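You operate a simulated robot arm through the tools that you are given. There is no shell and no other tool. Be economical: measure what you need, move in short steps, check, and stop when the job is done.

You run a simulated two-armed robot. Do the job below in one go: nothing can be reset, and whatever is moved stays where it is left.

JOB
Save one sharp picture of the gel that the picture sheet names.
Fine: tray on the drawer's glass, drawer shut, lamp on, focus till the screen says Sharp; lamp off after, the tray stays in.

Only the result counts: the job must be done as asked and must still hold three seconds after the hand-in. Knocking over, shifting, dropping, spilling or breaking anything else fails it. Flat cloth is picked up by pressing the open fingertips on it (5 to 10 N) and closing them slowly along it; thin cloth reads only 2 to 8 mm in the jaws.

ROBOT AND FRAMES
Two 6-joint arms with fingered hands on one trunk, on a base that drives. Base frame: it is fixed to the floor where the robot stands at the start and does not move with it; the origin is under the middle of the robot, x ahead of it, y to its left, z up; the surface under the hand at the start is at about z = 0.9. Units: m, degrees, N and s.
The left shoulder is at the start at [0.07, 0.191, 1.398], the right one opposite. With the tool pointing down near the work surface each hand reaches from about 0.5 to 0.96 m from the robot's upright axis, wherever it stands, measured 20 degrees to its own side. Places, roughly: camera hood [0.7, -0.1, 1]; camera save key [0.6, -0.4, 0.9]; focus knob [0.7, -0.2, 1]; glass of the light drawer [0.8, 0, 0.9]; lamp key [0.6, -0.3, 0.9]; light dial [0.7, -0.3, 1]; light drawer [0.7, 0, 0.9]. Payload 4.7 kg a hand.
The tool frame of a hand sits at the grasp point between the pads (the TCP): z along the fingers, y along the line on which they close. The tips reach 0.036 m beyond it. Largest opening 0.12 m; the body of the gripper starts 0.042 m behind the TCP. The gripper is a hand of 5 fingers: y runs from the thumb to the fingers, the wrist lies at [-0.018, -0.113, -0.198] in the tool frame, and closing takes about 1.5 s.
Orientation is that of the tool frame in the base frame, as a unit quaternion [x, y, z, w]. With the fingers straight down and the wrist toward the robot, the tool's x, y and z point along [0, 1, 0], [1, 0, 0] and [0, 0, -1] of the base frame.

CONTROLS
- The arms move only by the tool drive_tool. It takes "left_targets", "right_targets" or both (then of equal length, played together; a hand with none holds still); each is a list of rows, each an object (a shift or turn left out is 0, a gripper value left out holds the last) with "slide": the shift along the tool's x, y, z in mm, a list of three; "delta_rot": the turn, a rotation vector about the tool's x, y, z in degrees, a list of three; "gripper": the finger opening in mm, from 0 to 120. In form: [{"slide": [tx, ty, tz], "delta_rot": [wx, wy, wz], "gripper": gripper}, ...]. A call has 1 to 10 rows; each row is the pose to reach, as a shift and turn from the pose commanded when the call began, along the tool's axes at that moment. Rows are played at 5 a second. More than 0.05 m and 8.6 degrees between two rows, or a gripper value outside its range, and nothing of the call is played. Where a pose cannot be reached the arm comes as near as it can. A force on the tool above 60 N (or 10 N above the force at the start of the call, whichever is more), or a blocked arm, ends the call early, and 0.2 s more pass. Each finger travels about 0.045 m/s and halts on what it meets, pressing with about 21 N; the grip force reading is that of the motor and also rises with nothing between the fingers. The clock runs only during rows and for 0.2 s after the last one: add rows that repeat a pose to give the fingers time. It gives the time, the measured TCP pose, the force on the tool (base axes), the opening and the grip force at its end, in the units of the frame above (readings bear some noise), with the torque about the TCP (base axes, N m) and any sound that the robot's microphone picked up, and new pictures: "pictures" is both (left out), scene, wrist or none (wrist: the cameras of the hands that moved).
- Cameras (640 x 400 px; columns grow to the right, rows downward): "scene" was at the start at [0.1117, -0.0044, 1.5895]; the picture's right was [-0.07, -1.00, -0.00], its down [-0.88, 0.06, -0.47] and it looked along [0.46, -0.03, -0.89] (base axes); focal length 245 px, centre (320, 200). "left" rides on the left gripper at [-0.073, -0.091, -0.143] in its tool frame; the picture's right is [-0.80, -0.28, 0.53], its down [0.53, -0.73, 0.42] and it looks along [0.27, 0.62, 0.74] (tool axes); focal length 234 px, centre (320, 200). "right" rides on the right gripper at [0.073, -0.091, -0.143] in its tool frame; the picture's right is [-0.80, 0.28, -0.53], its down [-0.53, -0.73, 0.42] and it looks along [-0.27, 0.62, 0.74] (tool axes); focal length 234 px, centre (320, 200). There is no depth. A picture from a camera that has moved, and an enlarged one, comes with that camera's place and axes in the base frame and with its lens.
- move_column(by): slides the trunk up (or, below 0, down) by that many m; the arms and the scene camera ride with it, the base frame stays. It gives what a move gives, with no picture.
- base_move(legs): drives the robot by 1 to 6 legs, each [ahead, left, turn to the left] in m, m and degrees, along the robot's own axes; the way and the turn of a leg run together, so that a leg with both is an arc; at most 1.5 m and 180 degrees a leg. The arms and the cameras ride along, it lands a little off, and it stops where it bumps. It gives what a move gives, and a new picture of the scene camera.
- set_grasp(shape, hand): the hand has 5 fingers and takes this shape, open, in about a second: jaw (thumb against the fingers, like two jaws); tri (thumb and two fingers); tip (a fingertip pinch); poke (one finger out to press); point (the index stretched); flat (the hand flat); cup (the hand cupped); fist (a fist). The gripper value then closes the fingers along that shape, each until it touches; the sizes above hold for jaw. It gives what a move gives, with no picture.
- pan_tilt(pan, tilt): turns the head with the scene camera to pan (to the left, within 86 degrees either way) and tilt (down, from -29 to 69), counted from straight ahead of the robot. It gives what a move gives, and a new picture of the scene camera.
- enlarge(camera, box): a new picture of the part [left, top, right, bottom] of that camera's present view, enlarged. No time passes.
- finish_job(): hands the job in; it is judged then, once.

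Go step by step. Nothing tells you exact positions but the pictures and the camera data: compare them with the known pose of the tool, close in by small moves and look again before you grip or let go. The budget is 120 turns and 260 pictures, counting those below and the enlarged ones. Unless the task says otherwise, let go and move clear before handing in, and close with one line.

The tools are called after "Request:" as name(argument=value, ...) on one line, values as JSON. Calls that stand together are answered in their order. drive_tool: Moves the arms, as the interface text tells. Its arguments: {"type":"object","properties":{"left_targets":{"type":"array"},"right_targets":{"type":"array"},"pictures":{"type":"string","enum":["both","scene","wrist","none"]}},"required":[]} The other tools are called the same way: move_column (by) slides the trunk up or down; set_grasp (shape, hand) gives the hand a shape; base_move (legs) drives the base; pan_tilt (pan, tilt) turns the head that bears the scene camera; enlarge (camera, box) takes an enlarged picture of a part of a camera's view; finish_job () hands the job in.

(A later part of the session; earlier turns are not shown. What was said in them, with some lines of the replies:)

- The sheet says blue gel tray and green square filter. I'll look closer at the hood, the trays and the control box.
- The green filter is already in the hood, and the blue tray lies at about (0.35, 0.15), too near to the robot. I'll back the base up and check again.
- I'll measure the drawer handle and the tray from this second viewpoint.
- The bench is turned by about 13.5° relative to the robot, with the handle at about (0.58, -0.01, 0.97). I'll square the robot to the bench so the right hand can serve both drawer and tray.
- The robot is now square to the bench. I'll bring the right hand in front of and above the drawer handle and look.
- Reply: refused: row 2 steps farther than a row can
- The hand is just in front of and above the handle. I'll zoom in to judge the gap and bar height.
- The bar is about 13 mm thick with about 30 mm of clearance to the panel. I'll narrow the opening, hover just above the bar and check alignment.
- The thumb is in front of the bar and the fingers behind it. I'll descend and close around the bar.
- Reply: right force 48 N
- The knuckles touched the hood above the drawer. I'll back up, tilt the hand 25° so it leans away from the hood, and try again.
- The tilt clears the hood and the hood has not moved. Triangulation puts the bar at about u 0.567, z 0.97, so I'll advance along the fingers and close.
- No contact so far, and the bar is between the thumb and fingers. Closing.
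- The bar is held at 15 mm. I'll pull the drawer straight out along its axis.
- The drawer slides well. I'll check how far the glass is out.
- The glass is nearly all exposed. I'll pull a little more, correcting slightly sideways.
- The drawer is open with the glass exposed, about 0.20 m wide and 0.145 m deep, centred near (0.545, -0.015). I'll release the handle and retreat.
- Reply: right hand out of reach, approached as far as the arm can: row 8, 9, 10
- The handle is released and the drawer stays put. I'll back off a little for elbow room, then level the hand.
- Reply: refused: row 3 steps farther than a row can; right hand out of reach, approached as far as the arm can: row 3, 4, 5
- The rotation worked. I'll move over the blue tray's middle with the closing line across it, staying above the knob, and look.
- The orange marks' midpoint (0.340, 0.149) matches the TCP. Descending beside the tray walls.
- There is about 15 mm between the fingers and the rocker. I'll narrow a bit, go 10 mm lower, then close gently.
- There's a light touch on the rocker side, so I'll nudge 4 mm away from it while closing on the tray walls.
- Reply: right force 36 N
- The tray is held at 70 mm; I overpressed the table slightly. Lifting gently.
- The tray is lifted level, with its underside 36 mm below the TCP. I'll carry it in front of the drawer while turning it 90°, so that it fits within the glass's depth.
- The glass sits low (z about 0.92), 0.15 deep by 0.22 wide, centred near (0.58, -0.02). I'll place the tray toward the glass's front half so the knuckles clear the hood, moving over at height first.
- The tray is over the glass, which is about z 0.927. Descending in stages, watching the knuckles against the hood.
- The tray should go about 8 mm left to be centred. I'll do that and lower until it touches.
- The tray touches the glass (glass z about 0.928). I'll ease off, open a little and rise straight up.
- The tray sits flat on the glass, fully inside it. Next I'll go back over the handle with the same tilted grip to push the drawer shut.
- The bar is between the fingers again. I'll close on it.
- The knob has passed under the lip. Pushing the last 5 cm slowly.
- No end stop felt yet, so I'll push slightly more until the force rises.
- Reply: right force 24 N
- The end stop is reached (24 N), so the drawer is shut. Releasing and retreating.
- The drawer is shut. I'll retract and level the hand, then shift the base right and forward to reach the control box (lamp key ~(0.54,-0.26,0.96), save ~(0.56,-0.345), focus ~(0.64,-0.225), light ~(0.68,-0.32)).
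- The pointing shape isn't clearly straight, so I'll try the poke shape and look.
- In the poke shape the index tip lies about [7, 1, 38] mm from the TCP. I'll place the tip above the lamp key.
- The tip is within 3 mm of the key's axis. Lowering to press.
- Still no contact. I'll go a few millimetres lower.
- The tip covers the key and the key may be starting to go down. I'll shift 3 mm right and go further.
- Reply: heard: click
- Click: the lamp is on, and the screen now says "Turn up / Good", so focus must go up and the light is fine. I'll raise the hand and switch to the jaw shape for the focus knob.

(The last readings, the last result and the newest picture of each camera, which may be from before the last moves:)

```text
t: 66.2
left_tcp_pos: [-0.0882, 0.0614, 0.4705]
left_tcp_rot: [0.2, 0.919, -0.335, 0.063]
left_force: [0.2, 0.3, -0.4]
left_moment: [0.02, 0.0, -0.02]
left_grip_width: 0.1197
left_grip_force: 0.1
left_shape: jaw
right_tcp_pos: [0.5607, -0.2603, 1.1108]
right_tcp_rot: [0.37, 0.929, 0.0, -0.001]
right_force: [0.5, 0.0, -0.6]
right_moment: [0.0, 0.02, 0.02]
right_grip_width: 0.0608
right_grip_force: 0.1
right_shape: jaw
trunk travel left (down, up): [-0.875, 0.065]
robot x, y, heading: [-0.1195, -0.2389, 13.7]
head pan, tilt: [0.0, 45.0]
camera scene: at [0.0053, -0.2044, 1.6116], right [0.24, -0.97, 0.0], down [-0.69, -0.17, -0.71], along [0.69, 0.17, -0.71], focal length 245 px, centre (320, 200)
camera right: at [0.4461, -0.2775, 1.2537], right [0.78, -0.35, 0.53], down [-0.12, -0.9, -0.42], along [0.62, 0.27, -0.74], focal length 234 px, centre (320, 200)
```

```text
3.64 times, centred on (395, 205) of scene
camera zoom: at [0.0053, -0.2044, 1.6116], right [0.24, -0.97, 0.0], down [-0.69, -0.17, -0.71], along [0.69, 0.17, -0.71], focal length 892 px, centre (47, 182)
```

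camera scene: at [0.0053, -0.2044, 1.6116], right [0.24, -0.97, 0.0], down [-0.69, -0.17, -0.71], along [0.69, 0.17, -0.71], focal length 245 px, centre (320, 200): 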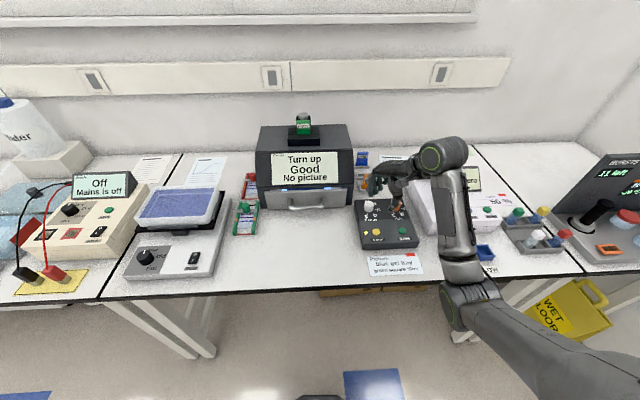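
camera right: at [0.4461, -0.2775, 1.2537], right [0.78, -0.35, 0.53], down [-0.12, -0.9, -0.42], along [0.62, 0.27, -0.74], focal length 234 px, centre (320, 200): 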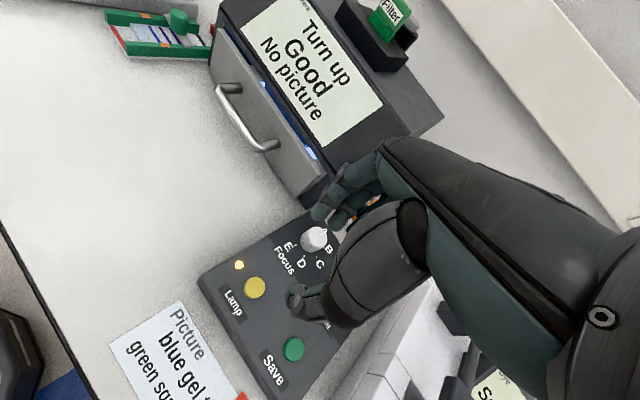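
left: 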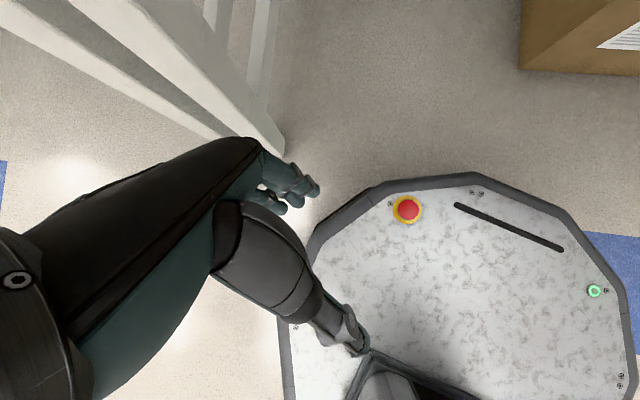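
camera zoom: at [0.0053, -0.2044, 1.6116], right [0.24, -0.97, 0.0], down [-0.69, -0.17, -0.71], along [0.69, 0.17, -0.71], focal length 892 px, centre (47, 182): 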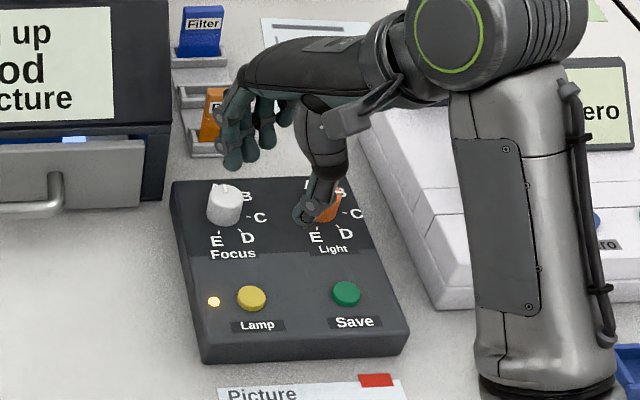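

Request:
drive_tool(right_targets=[{"slide": [-15, 28, 0]}, {"slide": [-30, 55, 10]}, {"slide": [-42, 83, 25]}, {"slide": [-42, 83, 50]}, {"slide": [-42, 83, 65]}, {"slide": [-42, 83, 65]}], pictures="wrist")

Request:
enlarge(camera="right", box=[240, 140, 400, 300])

Request:
enlarge(camera="scene", box=[340, 150, 440, 250])

```text
t: 67.6
left_tcp_pos: [-0.0885, 0.0629, 0.4708]
left_tcp_rot: [0.198, 0.919, -0.336, 0.063]
left_force: [-0.3, 0.4, 0.5]
left_moment: [0.02, 0.0, 0.01]
left_grip_width: 0.1198
left_grip_force: 0.1
left_shape: jaw
right_tcp_pos: [0.6482, -0.2303, 1.0443]
right_tcp_rot: [0.371, 0.929, 0.0, 0.0]
right_force: [-0.1, 0.2, 0.4]
right_moment: [0.02, 0.04, -0.01]
right_grip_width: 0.0604
right_grip_force: 0.1
right_shape: jaw
trunk travel left (down, up): [-0.875, 0.065]
robot x, y, heading: [-0.1219, -0.2322, 13.9]
head pan, tilt: [0.0, 45.0]
camera right: at [0.5333, -0.2467, 1.1884], right [0.78, -0.35, 0.53], down [-0.12, -0.9, -0.42], along [0.62, 0.27, -0.74], focal length 234 px, centre (320, 200)
```

right: 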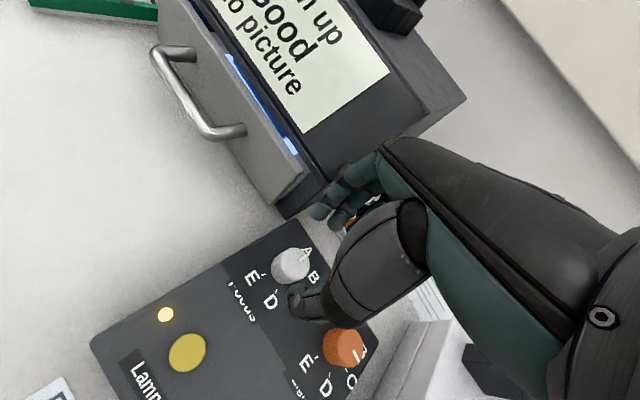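

```text
2.50 times, centred on (320, 220) of right
camera zoom: at [0.5333, -0.2467, 1.1884], right [0.78, -0.35, 0.53], down [-0.12, -0.9, -0.42], along [0.62, 0.27, -0.74], focal length 585 px, centre (320, 150)
```

zoom: 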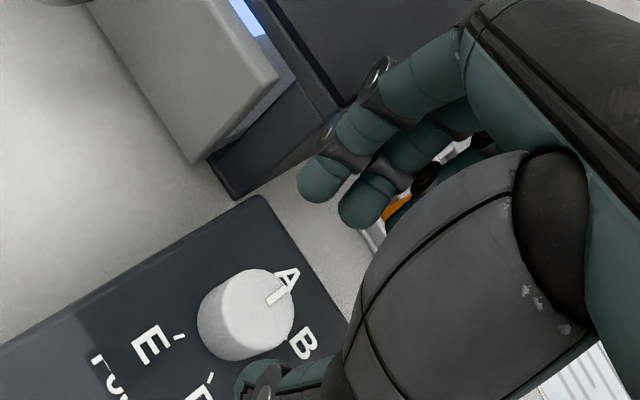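

```text
4.00 times, centred on (390, 200) of scene
camera zoom: at [0.006, -0.2043, 1.6115], right [0.24, -0.97, 0.0], down [-0.69, -0.17, -0.71], along [0.69, 0.17, -0.71], focal length 981 px, centre (40, 200)
```

zoom: 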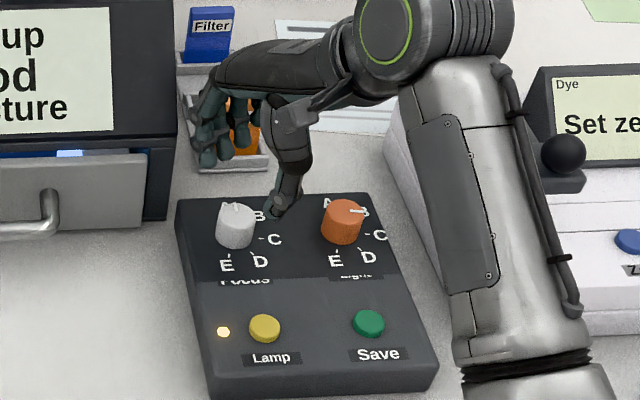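

The refined knob position is about (0.660, -0.230), top z 0.966. I'll adjust and descend around it.

Request:
drive_tool(right_targets=[{"slide": [-8, 8, 0]}, {"slide": [-8, 8, 15]}, {"slide": [-8, 8, 30]}, {"slide": [-8, 8, 30]}], pictures="wrist")

Request:
enlarge(camera="right", box=[240, 140, 400, 300])

Request:
enlarge(camera="scene", box=[340, 150, 440, 250])

```text
t: 68.6
left_tcp_pos: [-0.0868, 0.0628, 0.4712]
left_tcp_rot: [0.199, 0.919, -0.336, 0.062]
left_force: [0.2, -0.8, -0.8]
left_moment: [-0.02, -0.02, 0.02]
left_grip_width: 0.1197
left_grip_force: 0.1
left_shape: jaw
right_tcp_pos: [0.6572, -0.2302, 1.015]
right_tcp_rot: [0.37, 0.929, 0.001, 0.0]
right_force: [0.8, -1.1, 0.2]
right_moment: [0.01, -0.05, 0.0]
right_grip_width: 0.0602
right_grip_force: 0.0
right_shape: jaw
trunk travel left (down, up): [-0.875, 0.065]
robot x, y, heading: [-0.1158, -0.2351, 14.0]
head pan, tilt: [0.0, 45.0]
camera right: at [0.5436, -0.2474, 1.1586], right [0.78, -0.35, 0.52], down [-0.12, -0.9, -0.42], along [0.62, 0.27, -0.74], focal length 234 px, centre (320, 200)
```

right: 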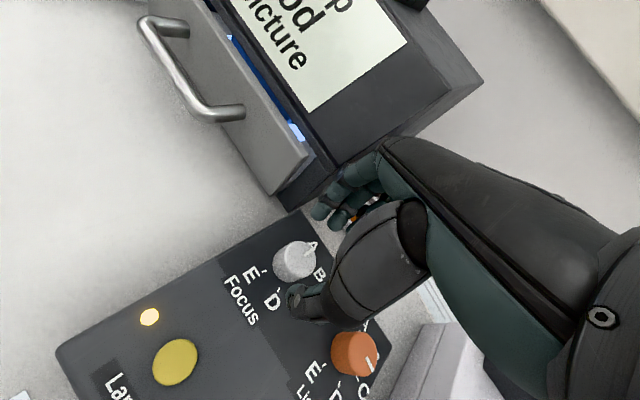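

```text
2.50 times, centred on (320, 220) of right
camera zoom: at [0.5436, -0.2474, 1.1586], right [0.78, -0.35, 0.52], down [-0.12, -0.9, -0.42], along [0.62, 0.27, -0.74], focal length 585 px, centre (320, 150)
```

zoom: 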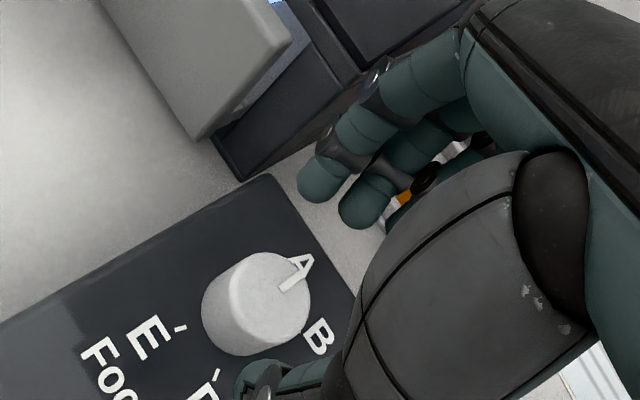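

```text
4.00 times, centred on (390, 200) of scene
camera zoom: at [0.0059, -0.2045, 1.6115], right [0.24, -0.97, 0.0], down [-0.69, -0.17, -0.71], along [0.69, 0.17, -0.71], focal length 981 px, centre (40, 200)
```

zoom: 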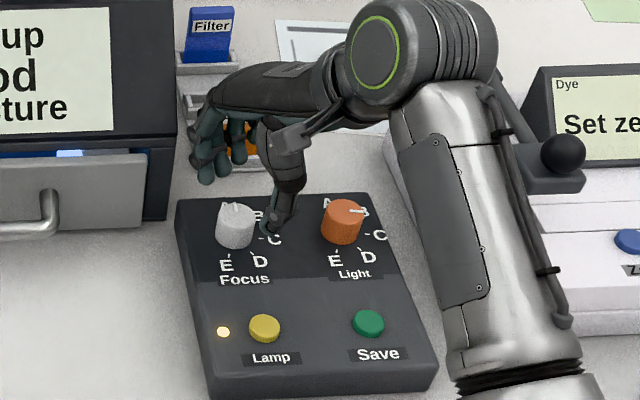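

Alignment looks good. Descending the last 28 mm and closing on the knob.

Request:
drive_tool(right_targets=[{"slide": [0, -1, 12]}, {"slide": [0, -1, 22]}, {"slide": [0, -1, 27]}, {"slide": [0, -1, 27], "gripper": 45}, {"slide": [0, -1, 27], "gripper": 20}, {"slide": [0, -1, 27]}, {"slide": [0, -1, 27]}, {"slide": [0, -1, 27]}], pictures="wrist")

Request:
enlarge(camera="right", box=[240, 140, 400, 300])

Request:
enlarge(camera="scene", box=[250, 130, 430, 260])

```text
t: 70.4
left_tcp_pos: [-0.0878, 0.0627, 0.4706]
left_tcp_rot: [0.2, 0.919, -0.335, 0.062]
left_force: [0.2, -0.3, -0.1]
left_moment: [0.01, 0.0, -0.02]
left_grip_width: 0.1201
left_grip_force: 0.1
left_shape: jaw
right_tcp_pos: [0.6577, -0.231, 0.9876]
right_tcp_rot: [0.37, 0.929, -0.001, 0.0]
right_force: [-3.7, -3.8, -1.4]
right_moment: [-0.07, 0.04, 0.01]
right_grip_width: 0.024
right_grip_force: 21.1
right_shape: jaw
trunk travel left (down, up): [-0.875, 0.065]
robot x, y, heading: [-0.1214, -0.2353, 13.9]
head pan, tilt: [0.0, 45.0]
camera right: at [0.5431, -0.2483, 1.1311], right [0.78, -0.35, 0.52], down [-0.12, -0.9, -0.42], along [0.62, 0.27, -0.74], focal length 234 px, centre (320, 200)
```

right: 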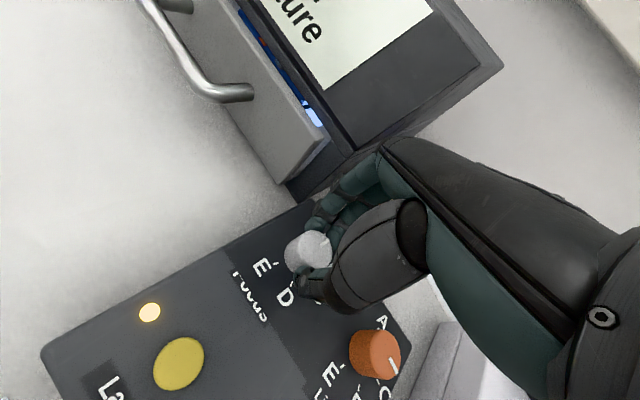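

```text
2.50 times, centred on (320, 220) of right
camera zoom: at [0.5431, -0.2483, 1.1311], right [0.78, -0.35, 0.52], down [-0.12, -0.9, -0.42], along [0.62, 0.27, -0.74], focal length 585 px, centre (320, 150)
```

zoom: 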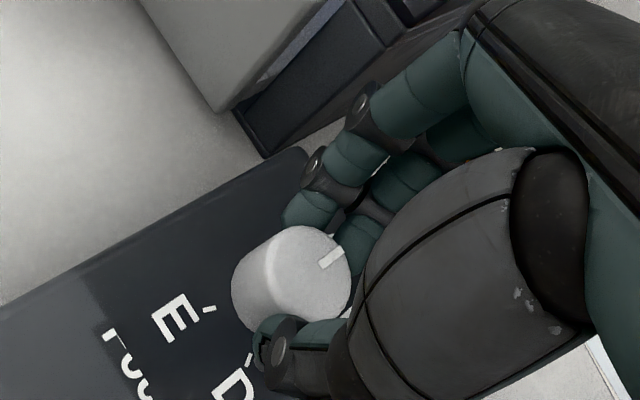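

```text
3.08 times, centred on (340, 195) of scene
camera zoom: at [0.0052, -0.2054, 1.6116], right [0.24, -0.97, 0.0], down [-0.69, -0.17, -0.71], along [0.69, 0.17, -0.71], focal length 755 px, centre (258, 215)
```

zoom: 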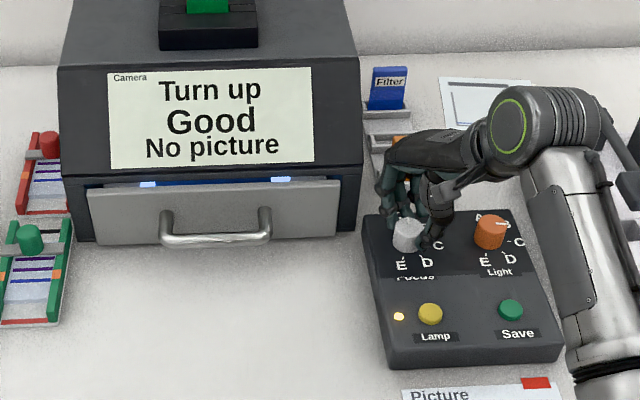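

The knob is gripped. I'll turn it clockwise 24° and check the screen.

Request:
drive_tool(right_targets=[{"slide": [0, -0.6, 0], "delta_rot": [0, 0, 8]}, {"slide": [0.2, -1.1, 0], "delta_rot": [0, 0, 16]}, {"slide": [0.4, -1.6, 0], "delta_rot": [0, 0, 24]}, {"slide": [0.4, -1.6, 0], "delta_rot": [0, 0, 24]}], pictures="wrist")

Request:
enlarge(camera="scene", box=[250, 130, 430, 260])

Request:
enlarge(camera="right", box=[240, 140, 400, 300])

```text
t: 71.4
left_tcp_pos: [-0.0877, 0.0624, 0.4696]
left_tcp_rot: [0.199, 0.919, -0.335, 0.063]
left_force: [-0.5, -0.3, 0.0]
left_moment: [-0.02, 0.01, -0.02]
left_grip_width: 0.12
left_grip_force: 0.2
left_shape: jaw
right_tcp_pos: [0.6569, -0.2314, 0.9883]
right_tcp_rot: [0.556, 0.831, 0.0, -0.001]
right_force: [-4.7, -2.5, -7.4]
right_moment: [-0.1, 0.1, -0.01]
right_grip_width: 0.024
right_grip_force: 20.7
right_shape: jaw
trunk travel left (down, up): [-0.875, 0.065]
robot x, y, heading: [-0.1211, -0.2399, 14.0]
head pan, tilt: [0.0, 45.0]
camera right: at [0.5463, -0.2003, 1.1315], right [0.57, -0.64, 0.52], down [-0.48, -0.77, -0.42], along [0.67, -0.01, -0.74], focal length 234 px, centre (320, 200)
```

right: 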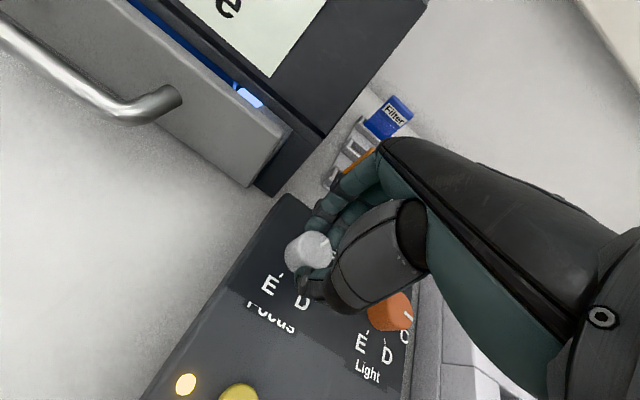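

```text
3.08 times, centred on (340, 195) of scene
camera zoom: at [0.0061, -0.2053, 1.6115], right [0.24, -0.97, 0.0], down [-0.69, -0.17, -0.71], along [0.69, 0.17, -0.71], focal length 755 px, centre (258, 215)
```

zoom: 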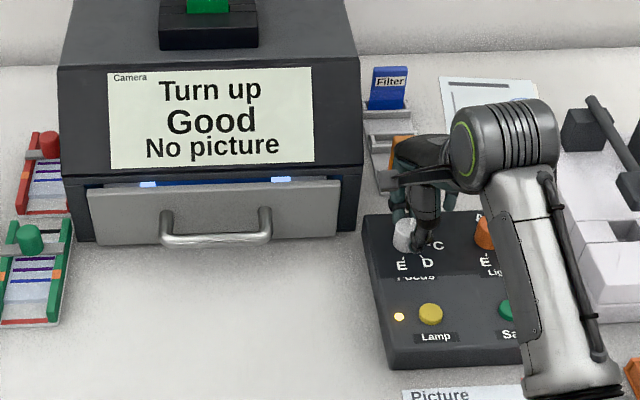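

```text
2.50 times, centred on (320, 220) of right
camera zoom: at [0.5463, -0.2003, 1.1315], right [0.57, -0.64, 0.52], down [-0.48, -0.77, -0.42], along [0.67, -0.01, -0.74], focal length 585 px, centre (320, 150)
```

zoom: 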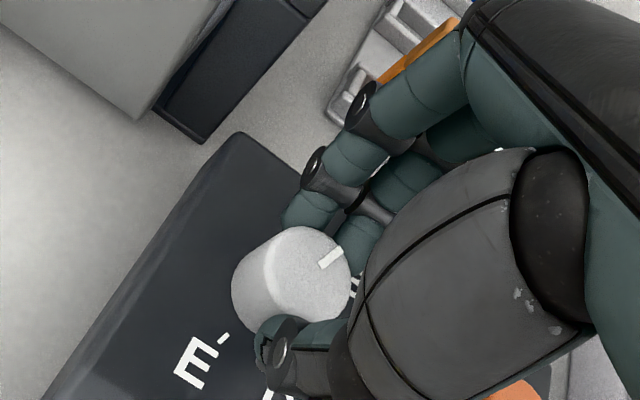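

The knob turns with the hand. Turning another 24°.

Request:
drive_tool(right_targets=[{"slide": [0, -0.6, 0], "delta_rot": [0, 0, 8]}, {"slide": [0.2, -1.1, 0], "delta_rot": [0, 0, 16]}, {"slide": [0.4, -1.6, 0], "delta_rot": [0, 0, 24]}, {"slide": [0.4, -1.6, 0], "delta_rot": [0, 0, 24]}], pictures="none")

Request:
enlarge(camera="scene", box=[250, 130, 430, 260])

```text
t: 72.4
left_tcp_pos: [-0.0873, 0.0624, 0.472]
left_tcp_rot: [0.199, 0.918, -0.336, 0.062]
left_force: [0.3, 0.9, 0.5]
left_moment: [-0.01, 0.01, 0.0]
left_grip_width: 0.1199
left_grip_force: 0.0
left_shape: jaw
right_tcp_pos: [0.6574, -0.2325, 0.9889]
right_tcp_rot: [0.716, 0.698, 0.0, -0.001]
right_force: [-2.9, -1.2, -9.3]
right_moment: [-0.01, 0.02, -0.03]
right_grip_width: 0.0236
right_grip_force: 21.0
right_shape: jaw
trunk travel left (down, up): [-0.875, 0.065]
robot x, y, heading: [-0.1179, -0.2339, 13.8]
head pan, tilt: [0.0, 45.0]
```

```text
3.08 times, centred on (340, 195) of scene
camera zoom: at [0.0068, -0.205, 1.6115], right [0.24, -0.97, 0.0], down [-0.69, -0.17, -0.71], along [0.69, 0.17, -0.71], focal length 755 px, centre (258, 215)
```

zoom: 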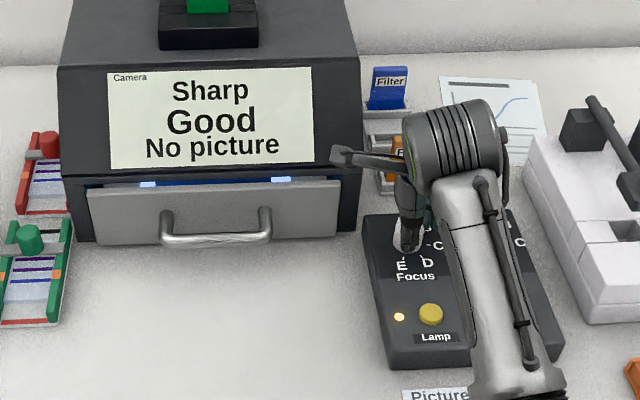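

The screen says Sharp. I'll release the knob carefully and rise.

Request:
drive_tool(right_targets=[{"gripper": 35}, {"gripper": 60}, {}, {}, {"slide": [0, 0, -20]}, {"slide": [0, 0, -45]}, {"slide": [0, 0, -80]}, {"slide": [0, 0, -120]}], pictures="wrist")

Request:
enlarge(camera="scene", box=[250, 130, 430, 260])

Request:
enlarge(camera="right", box=[200, 100, 440, 340])

```text
t: 74.2
left_tcp_pos: [-0.0876, 0.0634, 0.4713]
left_tcp_rot: [0.199, 0.919, -0.334, 0.063]
left_force: [0.1, 0.7, 1.0]
left_moment: [0.01, 0.02, -0.01]
left_grip_width: 0.1199
left_grip_force: 0.2
left_shape: jaw
right_tcp_pos: [0.6569, -0.2329, 1.1104]
right_tcp_rot: [0.716, 0.698, 0.0, -0.001]
right_force: [0.4, 0.3, -0.5]
right_moment: [0.02, 0.01, 0.02]
right_grip_width: 0.0599
right_grip_force: 0.0
right_shape: jaw
trunk travel left (down, up): [-0.875, 0.065]
robot x, y, heading: [-0.116, -0.2376, 13.9]
head pan, tilt: [0.0, 45.0]
camera right: at [0.5678, -0.1588, 1.2546], right [0.26, -0.81, 0.53], down [-0.75, -0.51, -0.42], along [0.61, -0.28, -0.74], focal length 234 px, centre (320, 200)
```

right: 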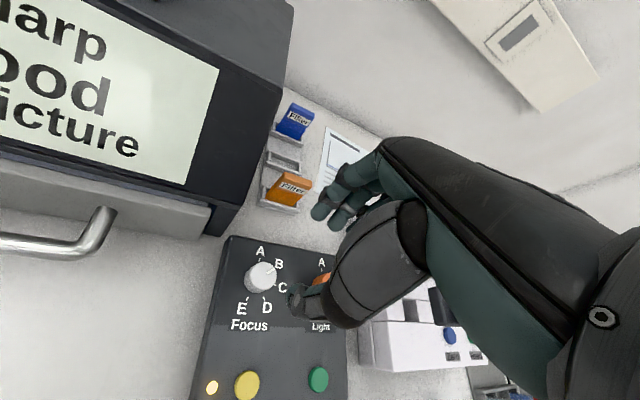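

```text
3.08 times, centred on (340, 195) of scene
camera zoom: at [0.0056, -0.2046, 1.6115], right [0.24, -0.97, 0.0], down [-0.69, -0.17, -0.71], along [0.69, 0.17, -0.71], focal length 755 px, centre (258, 215)
```

zoom: 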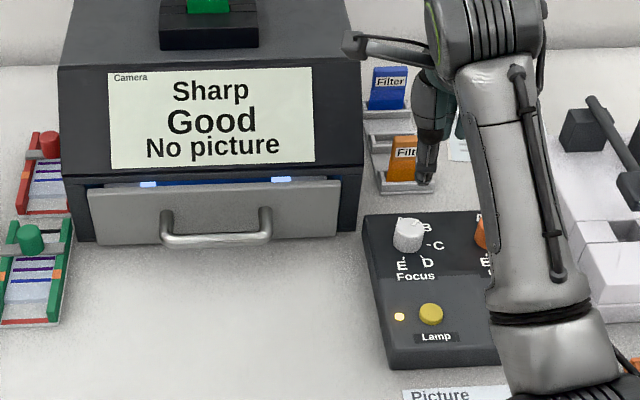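

```text
1.67 times, centred on (320, 220) of right
camera zoom: at [0.5678, -0.1588, 1.2546], right [0.26, -0.81, 0.53], down [-0.75, -0.51, -0.42], along [0.61, -0.28, -0.74], focal length 390 px, centre (320, 167)
```

zoom: 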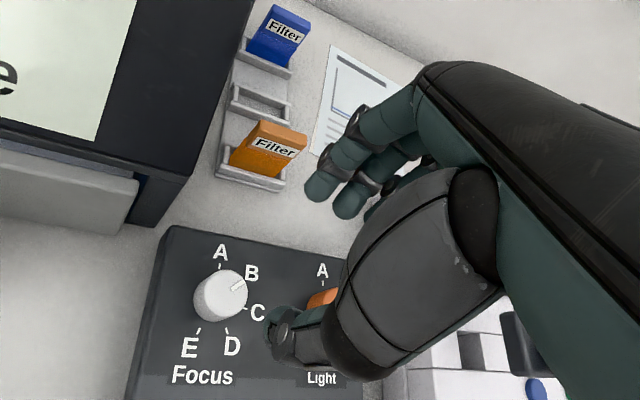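

It stays Sharp with focus at B. Next I'll go to the Save key in the poke shape, using the lamp press as calibration.

Request:
set_grasp(hand="right", shape="poke")

Request:
drive_tool(right_targets=[{"slide": [-30, -20, 0], "delta_rot": [0, 0, -6]}, {"slide": [-60, -40, 0], "delta_rot": [0, 0, -12]}, {"slide": [-95, -65, 0], "delta_rot": [0, 0, -18]}, {"slide": [-126, -87, 15], "delta_rot": [0, 0, -18]}, {"slide": [-126, -87, 45], "delta_rot": [0, 0, -18]}, {"slide": [-126, -87, 85], "delta_rot": [0, 0, -18]}, {"slide": [-126, -87, 105], "delta_rot": [0, 0, -18]}, {"slide": [-126, -87, 105], "delta_rot": [0, 0, -18]}], pictures="wrist")

Request:
enlarge(camera="right", box=[240, 180, 380, 320])

```text
t: 75.1
left_tcp_pos: [-0.0877, 0.0626, 0.4716]
left_tcp_rot: [0.198, 0.919, -0.336, 0.062]
left_force: [0.4, -0.3, 0.1]
left_moment: [0.0, -0.03, -0.03]
left_grip_width: 0.1197
left_grip_force: 0.2
left_shape: jaw
right_tcp_pos: [0.6566, -0.2324, 1.1115]
right_tcp_rot: [0.716, 0.698, 0.0, 0.0]
right_force: [-0.2, -0.5, -0.7]
right_moment: [0.0, 0.01, 0.0]
right_grip_width: 0.0
right_grip_force: 0.0
right_shape: poke
trunk travel left (down, up): [-0.875, 0.065]
robot x, y, heading: [-0.121, -0.2363, 14.0]
head pan, tilt: [0.0, 45.0]
```

```text
t: 76.9
left_tcp_pos: [-0.0888, 0.0618, 0.4697]
left_tcp_rot: [0.199, 0.919, -0.335, 0.062]
left_force: [0.1, 0.1, 0.9]
left_moment: [0.01, 0.03, 0.01]
left_grip_width: 0.1196
left_grip_force: 0.1
left_shape: jaw
right_tcp_pos: [0.5661, -0.3556, 1.0029]
right_tcp_rot: [0.598, 0.801, 0.0, 0.001]
right_force: [0.1, -0.4, 0.2]
right_moment: [-0.01, 0.0, -0.01]
right_grip_width: 0.0001
right_grip_force: 0.1
right_shape: poke
trunk travel left (down, up): [-0.875, 0.065]
robot x, y, heading: [-0.1236, -0.2351, 13.7]
head pan, tilt: [0.0, 45.0]
camera right: at [0.4573, -0.3117, 1.1468], right [0.5, -0.69, 0.53], down [-0.55, -0.72, -0.42], along [0.67, -0.08, -0.74], focal length 234 px, centre (320, 200)
```

right: 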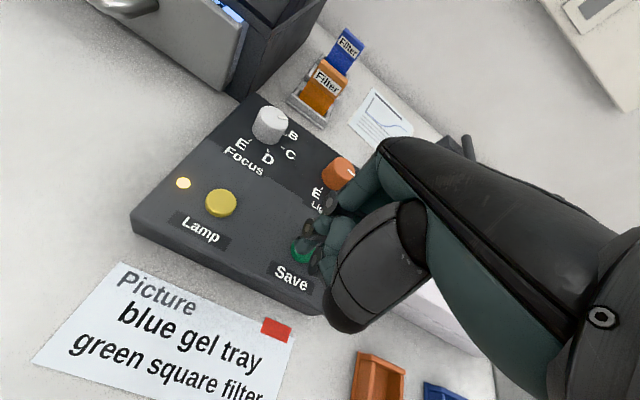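

```text
2.86 times, centred on (310, 250) of right
camera zoom: at [0.4573, -0.3117, 1.1468], right [0.5, -0.69, 0.53], down [-0.55, -0.72, -0.42], along [0.67, -0.08, -0.74], focal length 669 px, centre (349, 57)
```

zoom: 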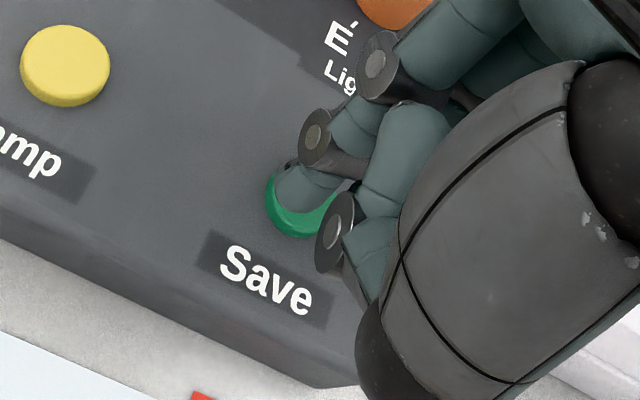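

The tip is right over Save. Pressing down to the height that clicked before.

Request:
drive_tool(right_targets=[{"slide": [0, 0, 10]}, {"slide": [0, 0, 16]}, {"slide": [0, 0, 20]}, {"slide": [0, 0, 23]}, {"slide": [0, 0, 23]}], pictures="none")

Request:
enlarge(camera="scene", box=[250, 130, 430, 260])

```text
t: 78.1
left_tcp_pos: [-0.0884, 0.0623, 0.4715]
left_tcp_rot: [0.199, 0.919, -0.336, 0.062]
left_force: [0.8, 0.2, 0.7]
left_moment: [0.05, 0.03, 0.02]
left_grip_width: 0.1197
left_grip_force: 0.0
left_shape: jaw
right_tcp_pos: [0.5651, -0.3562, 0.9803]
right_tcp_rot: [0.598, 0.801, 0.0, 0.0]
right_force: [-1.4, -0.1, -0.1]
right_moment: [-0.01, -0.01, 0.01]
right_grip_width: 0.0001
right_grip_force: 0.0
right_shape: poke
trunk travel left (down, up): [-0.875, 0.065]
robot x, y, heading: [-0.1205, -0.2378, 13.7]
head pan, tilt: [0.0, 45.0]
```

```text
3.08 times, centred on (340, 195) of scene
camera zoom: at [0.0055, -0.2046, 1.6116], right [0.24, -0.97, 0.0], down [-0.69, -0.17, -0.71], along [0.69, 0.17, -0.71], focal length 755 px, centre (258, 215)
```

zoom: 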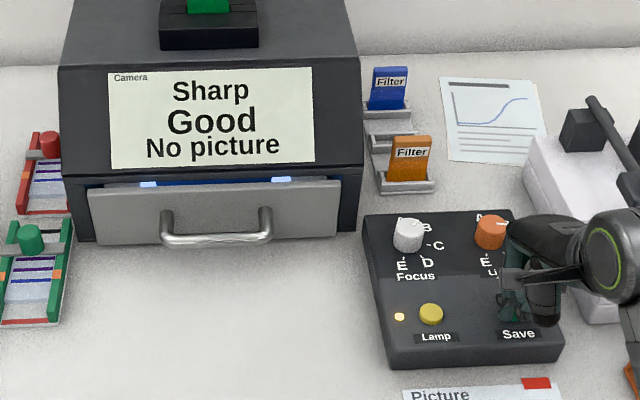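

No click yet. A couple of millimetres more.

Request:
drive_tool(right_targets=[{"slide": [0, 0, 1.5]}, {"slide": [0, 0, 3]}, {"slide": [0, 0, 3]}], pictures="none")

Request:
enlarge(camera="scene", box=[250, 130, 430, 260])

```text
t: 78.9
left_tcp_pos: [-0.088, 0.0638, 0.4702]
left_tcp_rot: [0.2, 0.919, -0.335, 0.063]
left_force: [0.0, 0.5, 0.4]
left_moment: [0.0, 0.01, 0.02]
left_grip_width: 0.1197
left_grip_force: 0.1
left_shape: jaw
right_tcp_pos: [0.5653, -0.3565, 0.9782]
right_tcp_rot: [0.599, 0.801, 0.0, 0.0]
right_force: [-4.1, 0.0, 4.3]
right_moment: [0.07, 0.1, 0.02]
right_grip_width: 0.0
right_grip_force: 0.1
right_shape: poke
trunk travel left (down, up): [-0.875, 0.065]
robot x, y, heading: [-0.1189, -0.2366, 13.9]
head pan, tilt: [0.0, 45.0]
heard: click
```

```text
3.08 times, centred on (340, 195) of scene
camera zoom: at [0.0045, -0.2044, 1.6117], right [0.24, -0.97, 0.0], down [-0.69, -0.17, -0.71], along [0.69, 0.17, -0.71], focal length 755 px, centre (258, 215)
```

zoom: 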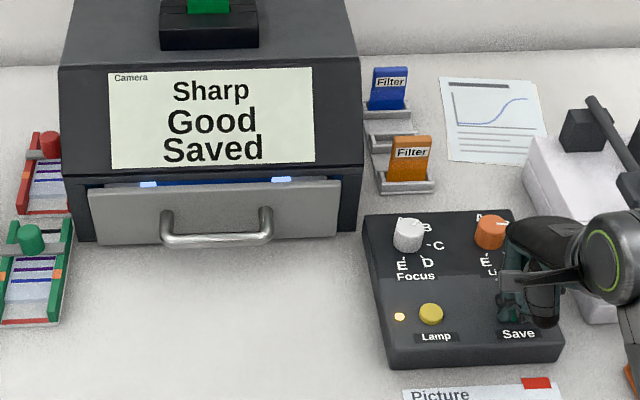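

Saved. Now I'll lift and move to the lamp key to switch it off.

Request:
drive_tool(right_targets=[{"slide": [0, 0, -20]}, {"slide": [0, 0, -45]}, {"slide": [40, 1, -55]}, {"slide": [86, 3, -55]}, {"slide": [86, 3, -40]}, {"slide": [86, 3, -22]}, {"slide": [86, 3, -22]}], pictures="wrist")

Request:
enlarge(camera="right", box=[240, 180, 380, 320])

```text
t: 80.5
left_tcp_pos: [-0.0882, 0.0635, 0.4713]
left_tcp_rot: [0.199, 0.919, -0.336, 0.063]
left_force: [0.1, -0.3, 0.7]
left_moment: [-0.04, -0.01, 0.0]
left_grip_width: 0.1199
left_grip_force: 0.1
left_shape: jaw
right_tcp_pos: [0.5432, -0.2717, 1.0]
right_tcp_rot: [0.599, 0.801, 0.0, 0.0]
right_force: [0.0, -0.5, 0.1]
right_moment: [0.02, -0.02, -0.04]
right_grip_width: 0.0002
right_grip_force: 0.1
right_shape: poke
trunk travel left (down, up): [-0.875, 0.065]
robot x, y, heading: [-0.1198, -0.2336, 13.9]
head pan, tilt: [0.0, 45.0]
camera right: at [0.4349, -0.2289, 1.1439], right [0.5, -0.69, 0.53], down [-0.55, -0.72, -0.42], along [0.67, -0.08, -0.74], focal length 234 px, centre (320, 200)
```

right: 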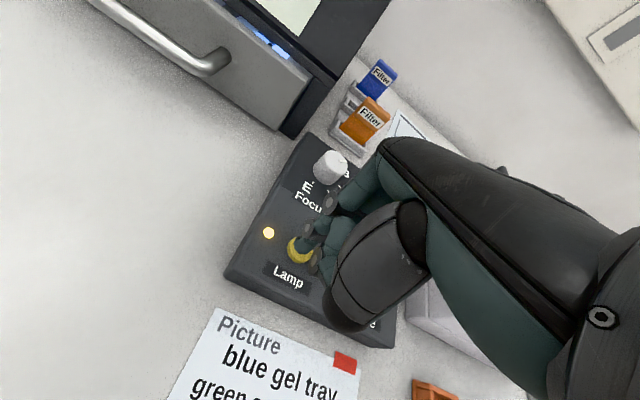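

```text
2.86 times, centred on (310, 250) of right
camera zoom: at [0.4349, -0.2289, 1.1439], right [0.5, -0.69, 0.53], down [-0.55, -0.72, -0.42], along [0.67, -0.08, -0.74], focal length 669 px, centre (349, 57)
```

zoom: 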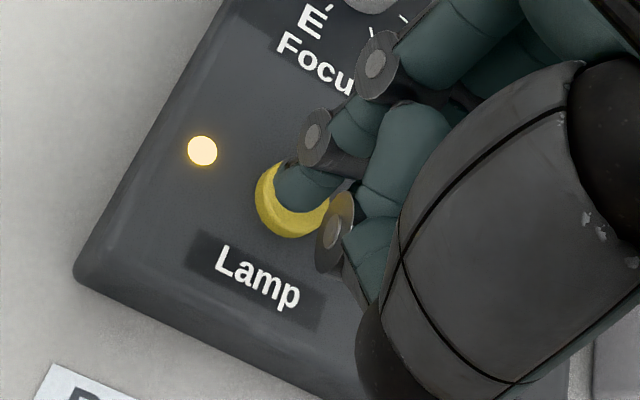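

Request:
drive_tool(right_targets=[{"slide": [0, 0, 10]}, {"slide": [0, 0, 16]}, {"slide": [0, 0, 19]}, {"slide": [0, 0, 21]}, {"slide": [0, 0, 21]}], pictures="none")

Request:
enlarge(camera="scene", box=[250, 130, 430, 260])

```text
t: 81.7
left_tcp_pos: [-0.0875, 0.0627, 0.4713]
left_tcp_rot: [0.2, 0.918, -0.336, 0.063]
left_force: [0.1, 0.3, 0.1]
left_moment: [0.01, 0.0, 0.0]
left_grip_width: 0.1197
left_grip_force: 0.0
left_shape: jaw
right_tcp_pos: [0.5442, -0.2718, 0.9787]
right_tcp_rot: [0.598, 0.801, 0.0, 0.001]
right_force: [0.5, -0.3, 6.4]
right_moment: [0.11, -0.02, -0.02]
right_grip_width: 0.0
right_grip_force: 0.0
right_shape: poke
trunk travel left (down, up): [-0.875, 0.065]
robot x, y, heading: [-0.1178, -0.2369, 13.9]
head pan, tilt: [0.0, 45.0]
heard: click
```

```text
3.08 times, centred on (340, 195) of scene
camera zoom: at [0.0049, -0.2044, 1.6117], right [0.24, -0.97, 0.0], down [-0.69, -0.17, -0.71], along [0.69, 0.17, -0.71], focal length 755 px, centre (258, 215)
```

zoom: 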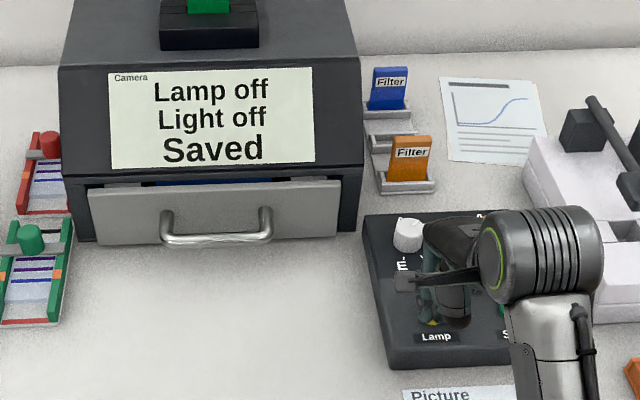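

The lamp is off and the picture is saved. I'll lift clear and take a last look.

Request:
drive_tool(right_targets=[{"slide": [0, 0, -20]}, {"slide": [0, 0, -50]}, {"slide": [0, 0, -95]}, {"slide": [0, -30, -130]}, {"slide": [0, -60, -150]}, {"slide": [0, -60, -150]}], pictures="scene")

Request:
enlarge(camera="scene", box=[230, 100, 450, 270])

```text
t: 83.1
left_tcp_pos: [-0.088, 0.0624, 0.4705]
left_tcp_rot: [0.198, 0.919, -0.336, 0.063]
left_force: [0.2, 0.2, -0.3]
left_moment: [0.0, -0.01, 0.01]
left_grip_width: 0.1198
left_grip_force: 0.0
left_shape: jaw
right_tcp_pos: [0.4971, -0.2826, 1.1064]
right_tcp_rot: [0.598, 0.801, 0.0, 0.001]
right_force: [1.2, 0.9, -0.4]
right_moment: [0.04, 0.03, 0.02]
right_grip_width: 0.0
right_grip_force: 0.0
right_shape: poke
right hand out of reach, approached as far as the arm can: row 5, 6
trunk travel left (down, up): [-0.875, 0.065]
robot x, y, heading: [-0.1194, -0.237, 13.9]
head pan, tilt: [0.0, 45.0]
camera scene: at [0.0065, -0.2044, 1.6115], right [0.24, -0.97, 0.0], down [-0.69, -0.17, -0.71], along [0.69, 0.17, -0.71], focal length 245 px, centre (320, 200)
```

scene: 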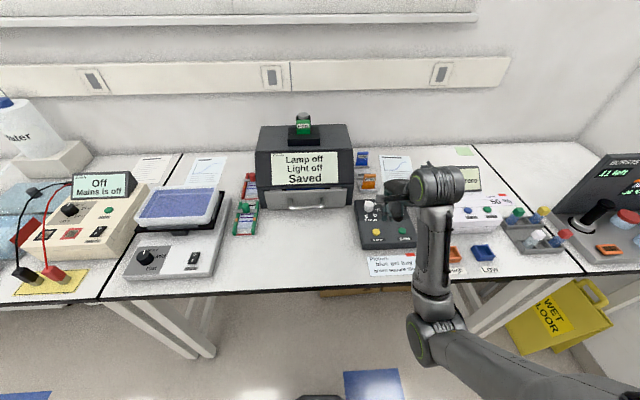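

```text
2.35 times, centred on (340, 185) of scene
camera zoom: at [0.0065, -0.2044, 1.6115], right [0.24, -0.97, 0.0], down [-0.69, -0.17, -0.71], along [0.69, 0.17, -0.71], focal length 577 px, centre (273, 235)
```

zoom: 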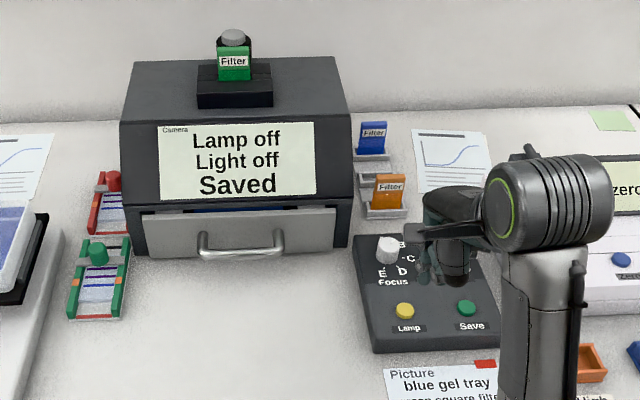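

The screen reads "Lamp off / Light off / Saved", the drawer is shut with the blue tray inside, and the hand is clear. Handing in.

Request:
finish_job()

```text
The job is handed in.
```

The job is handed in: one sharp picture of the blue gel was saved with the green filter in the hood. The lamp is off, and the tray is still inside the shut drawer.
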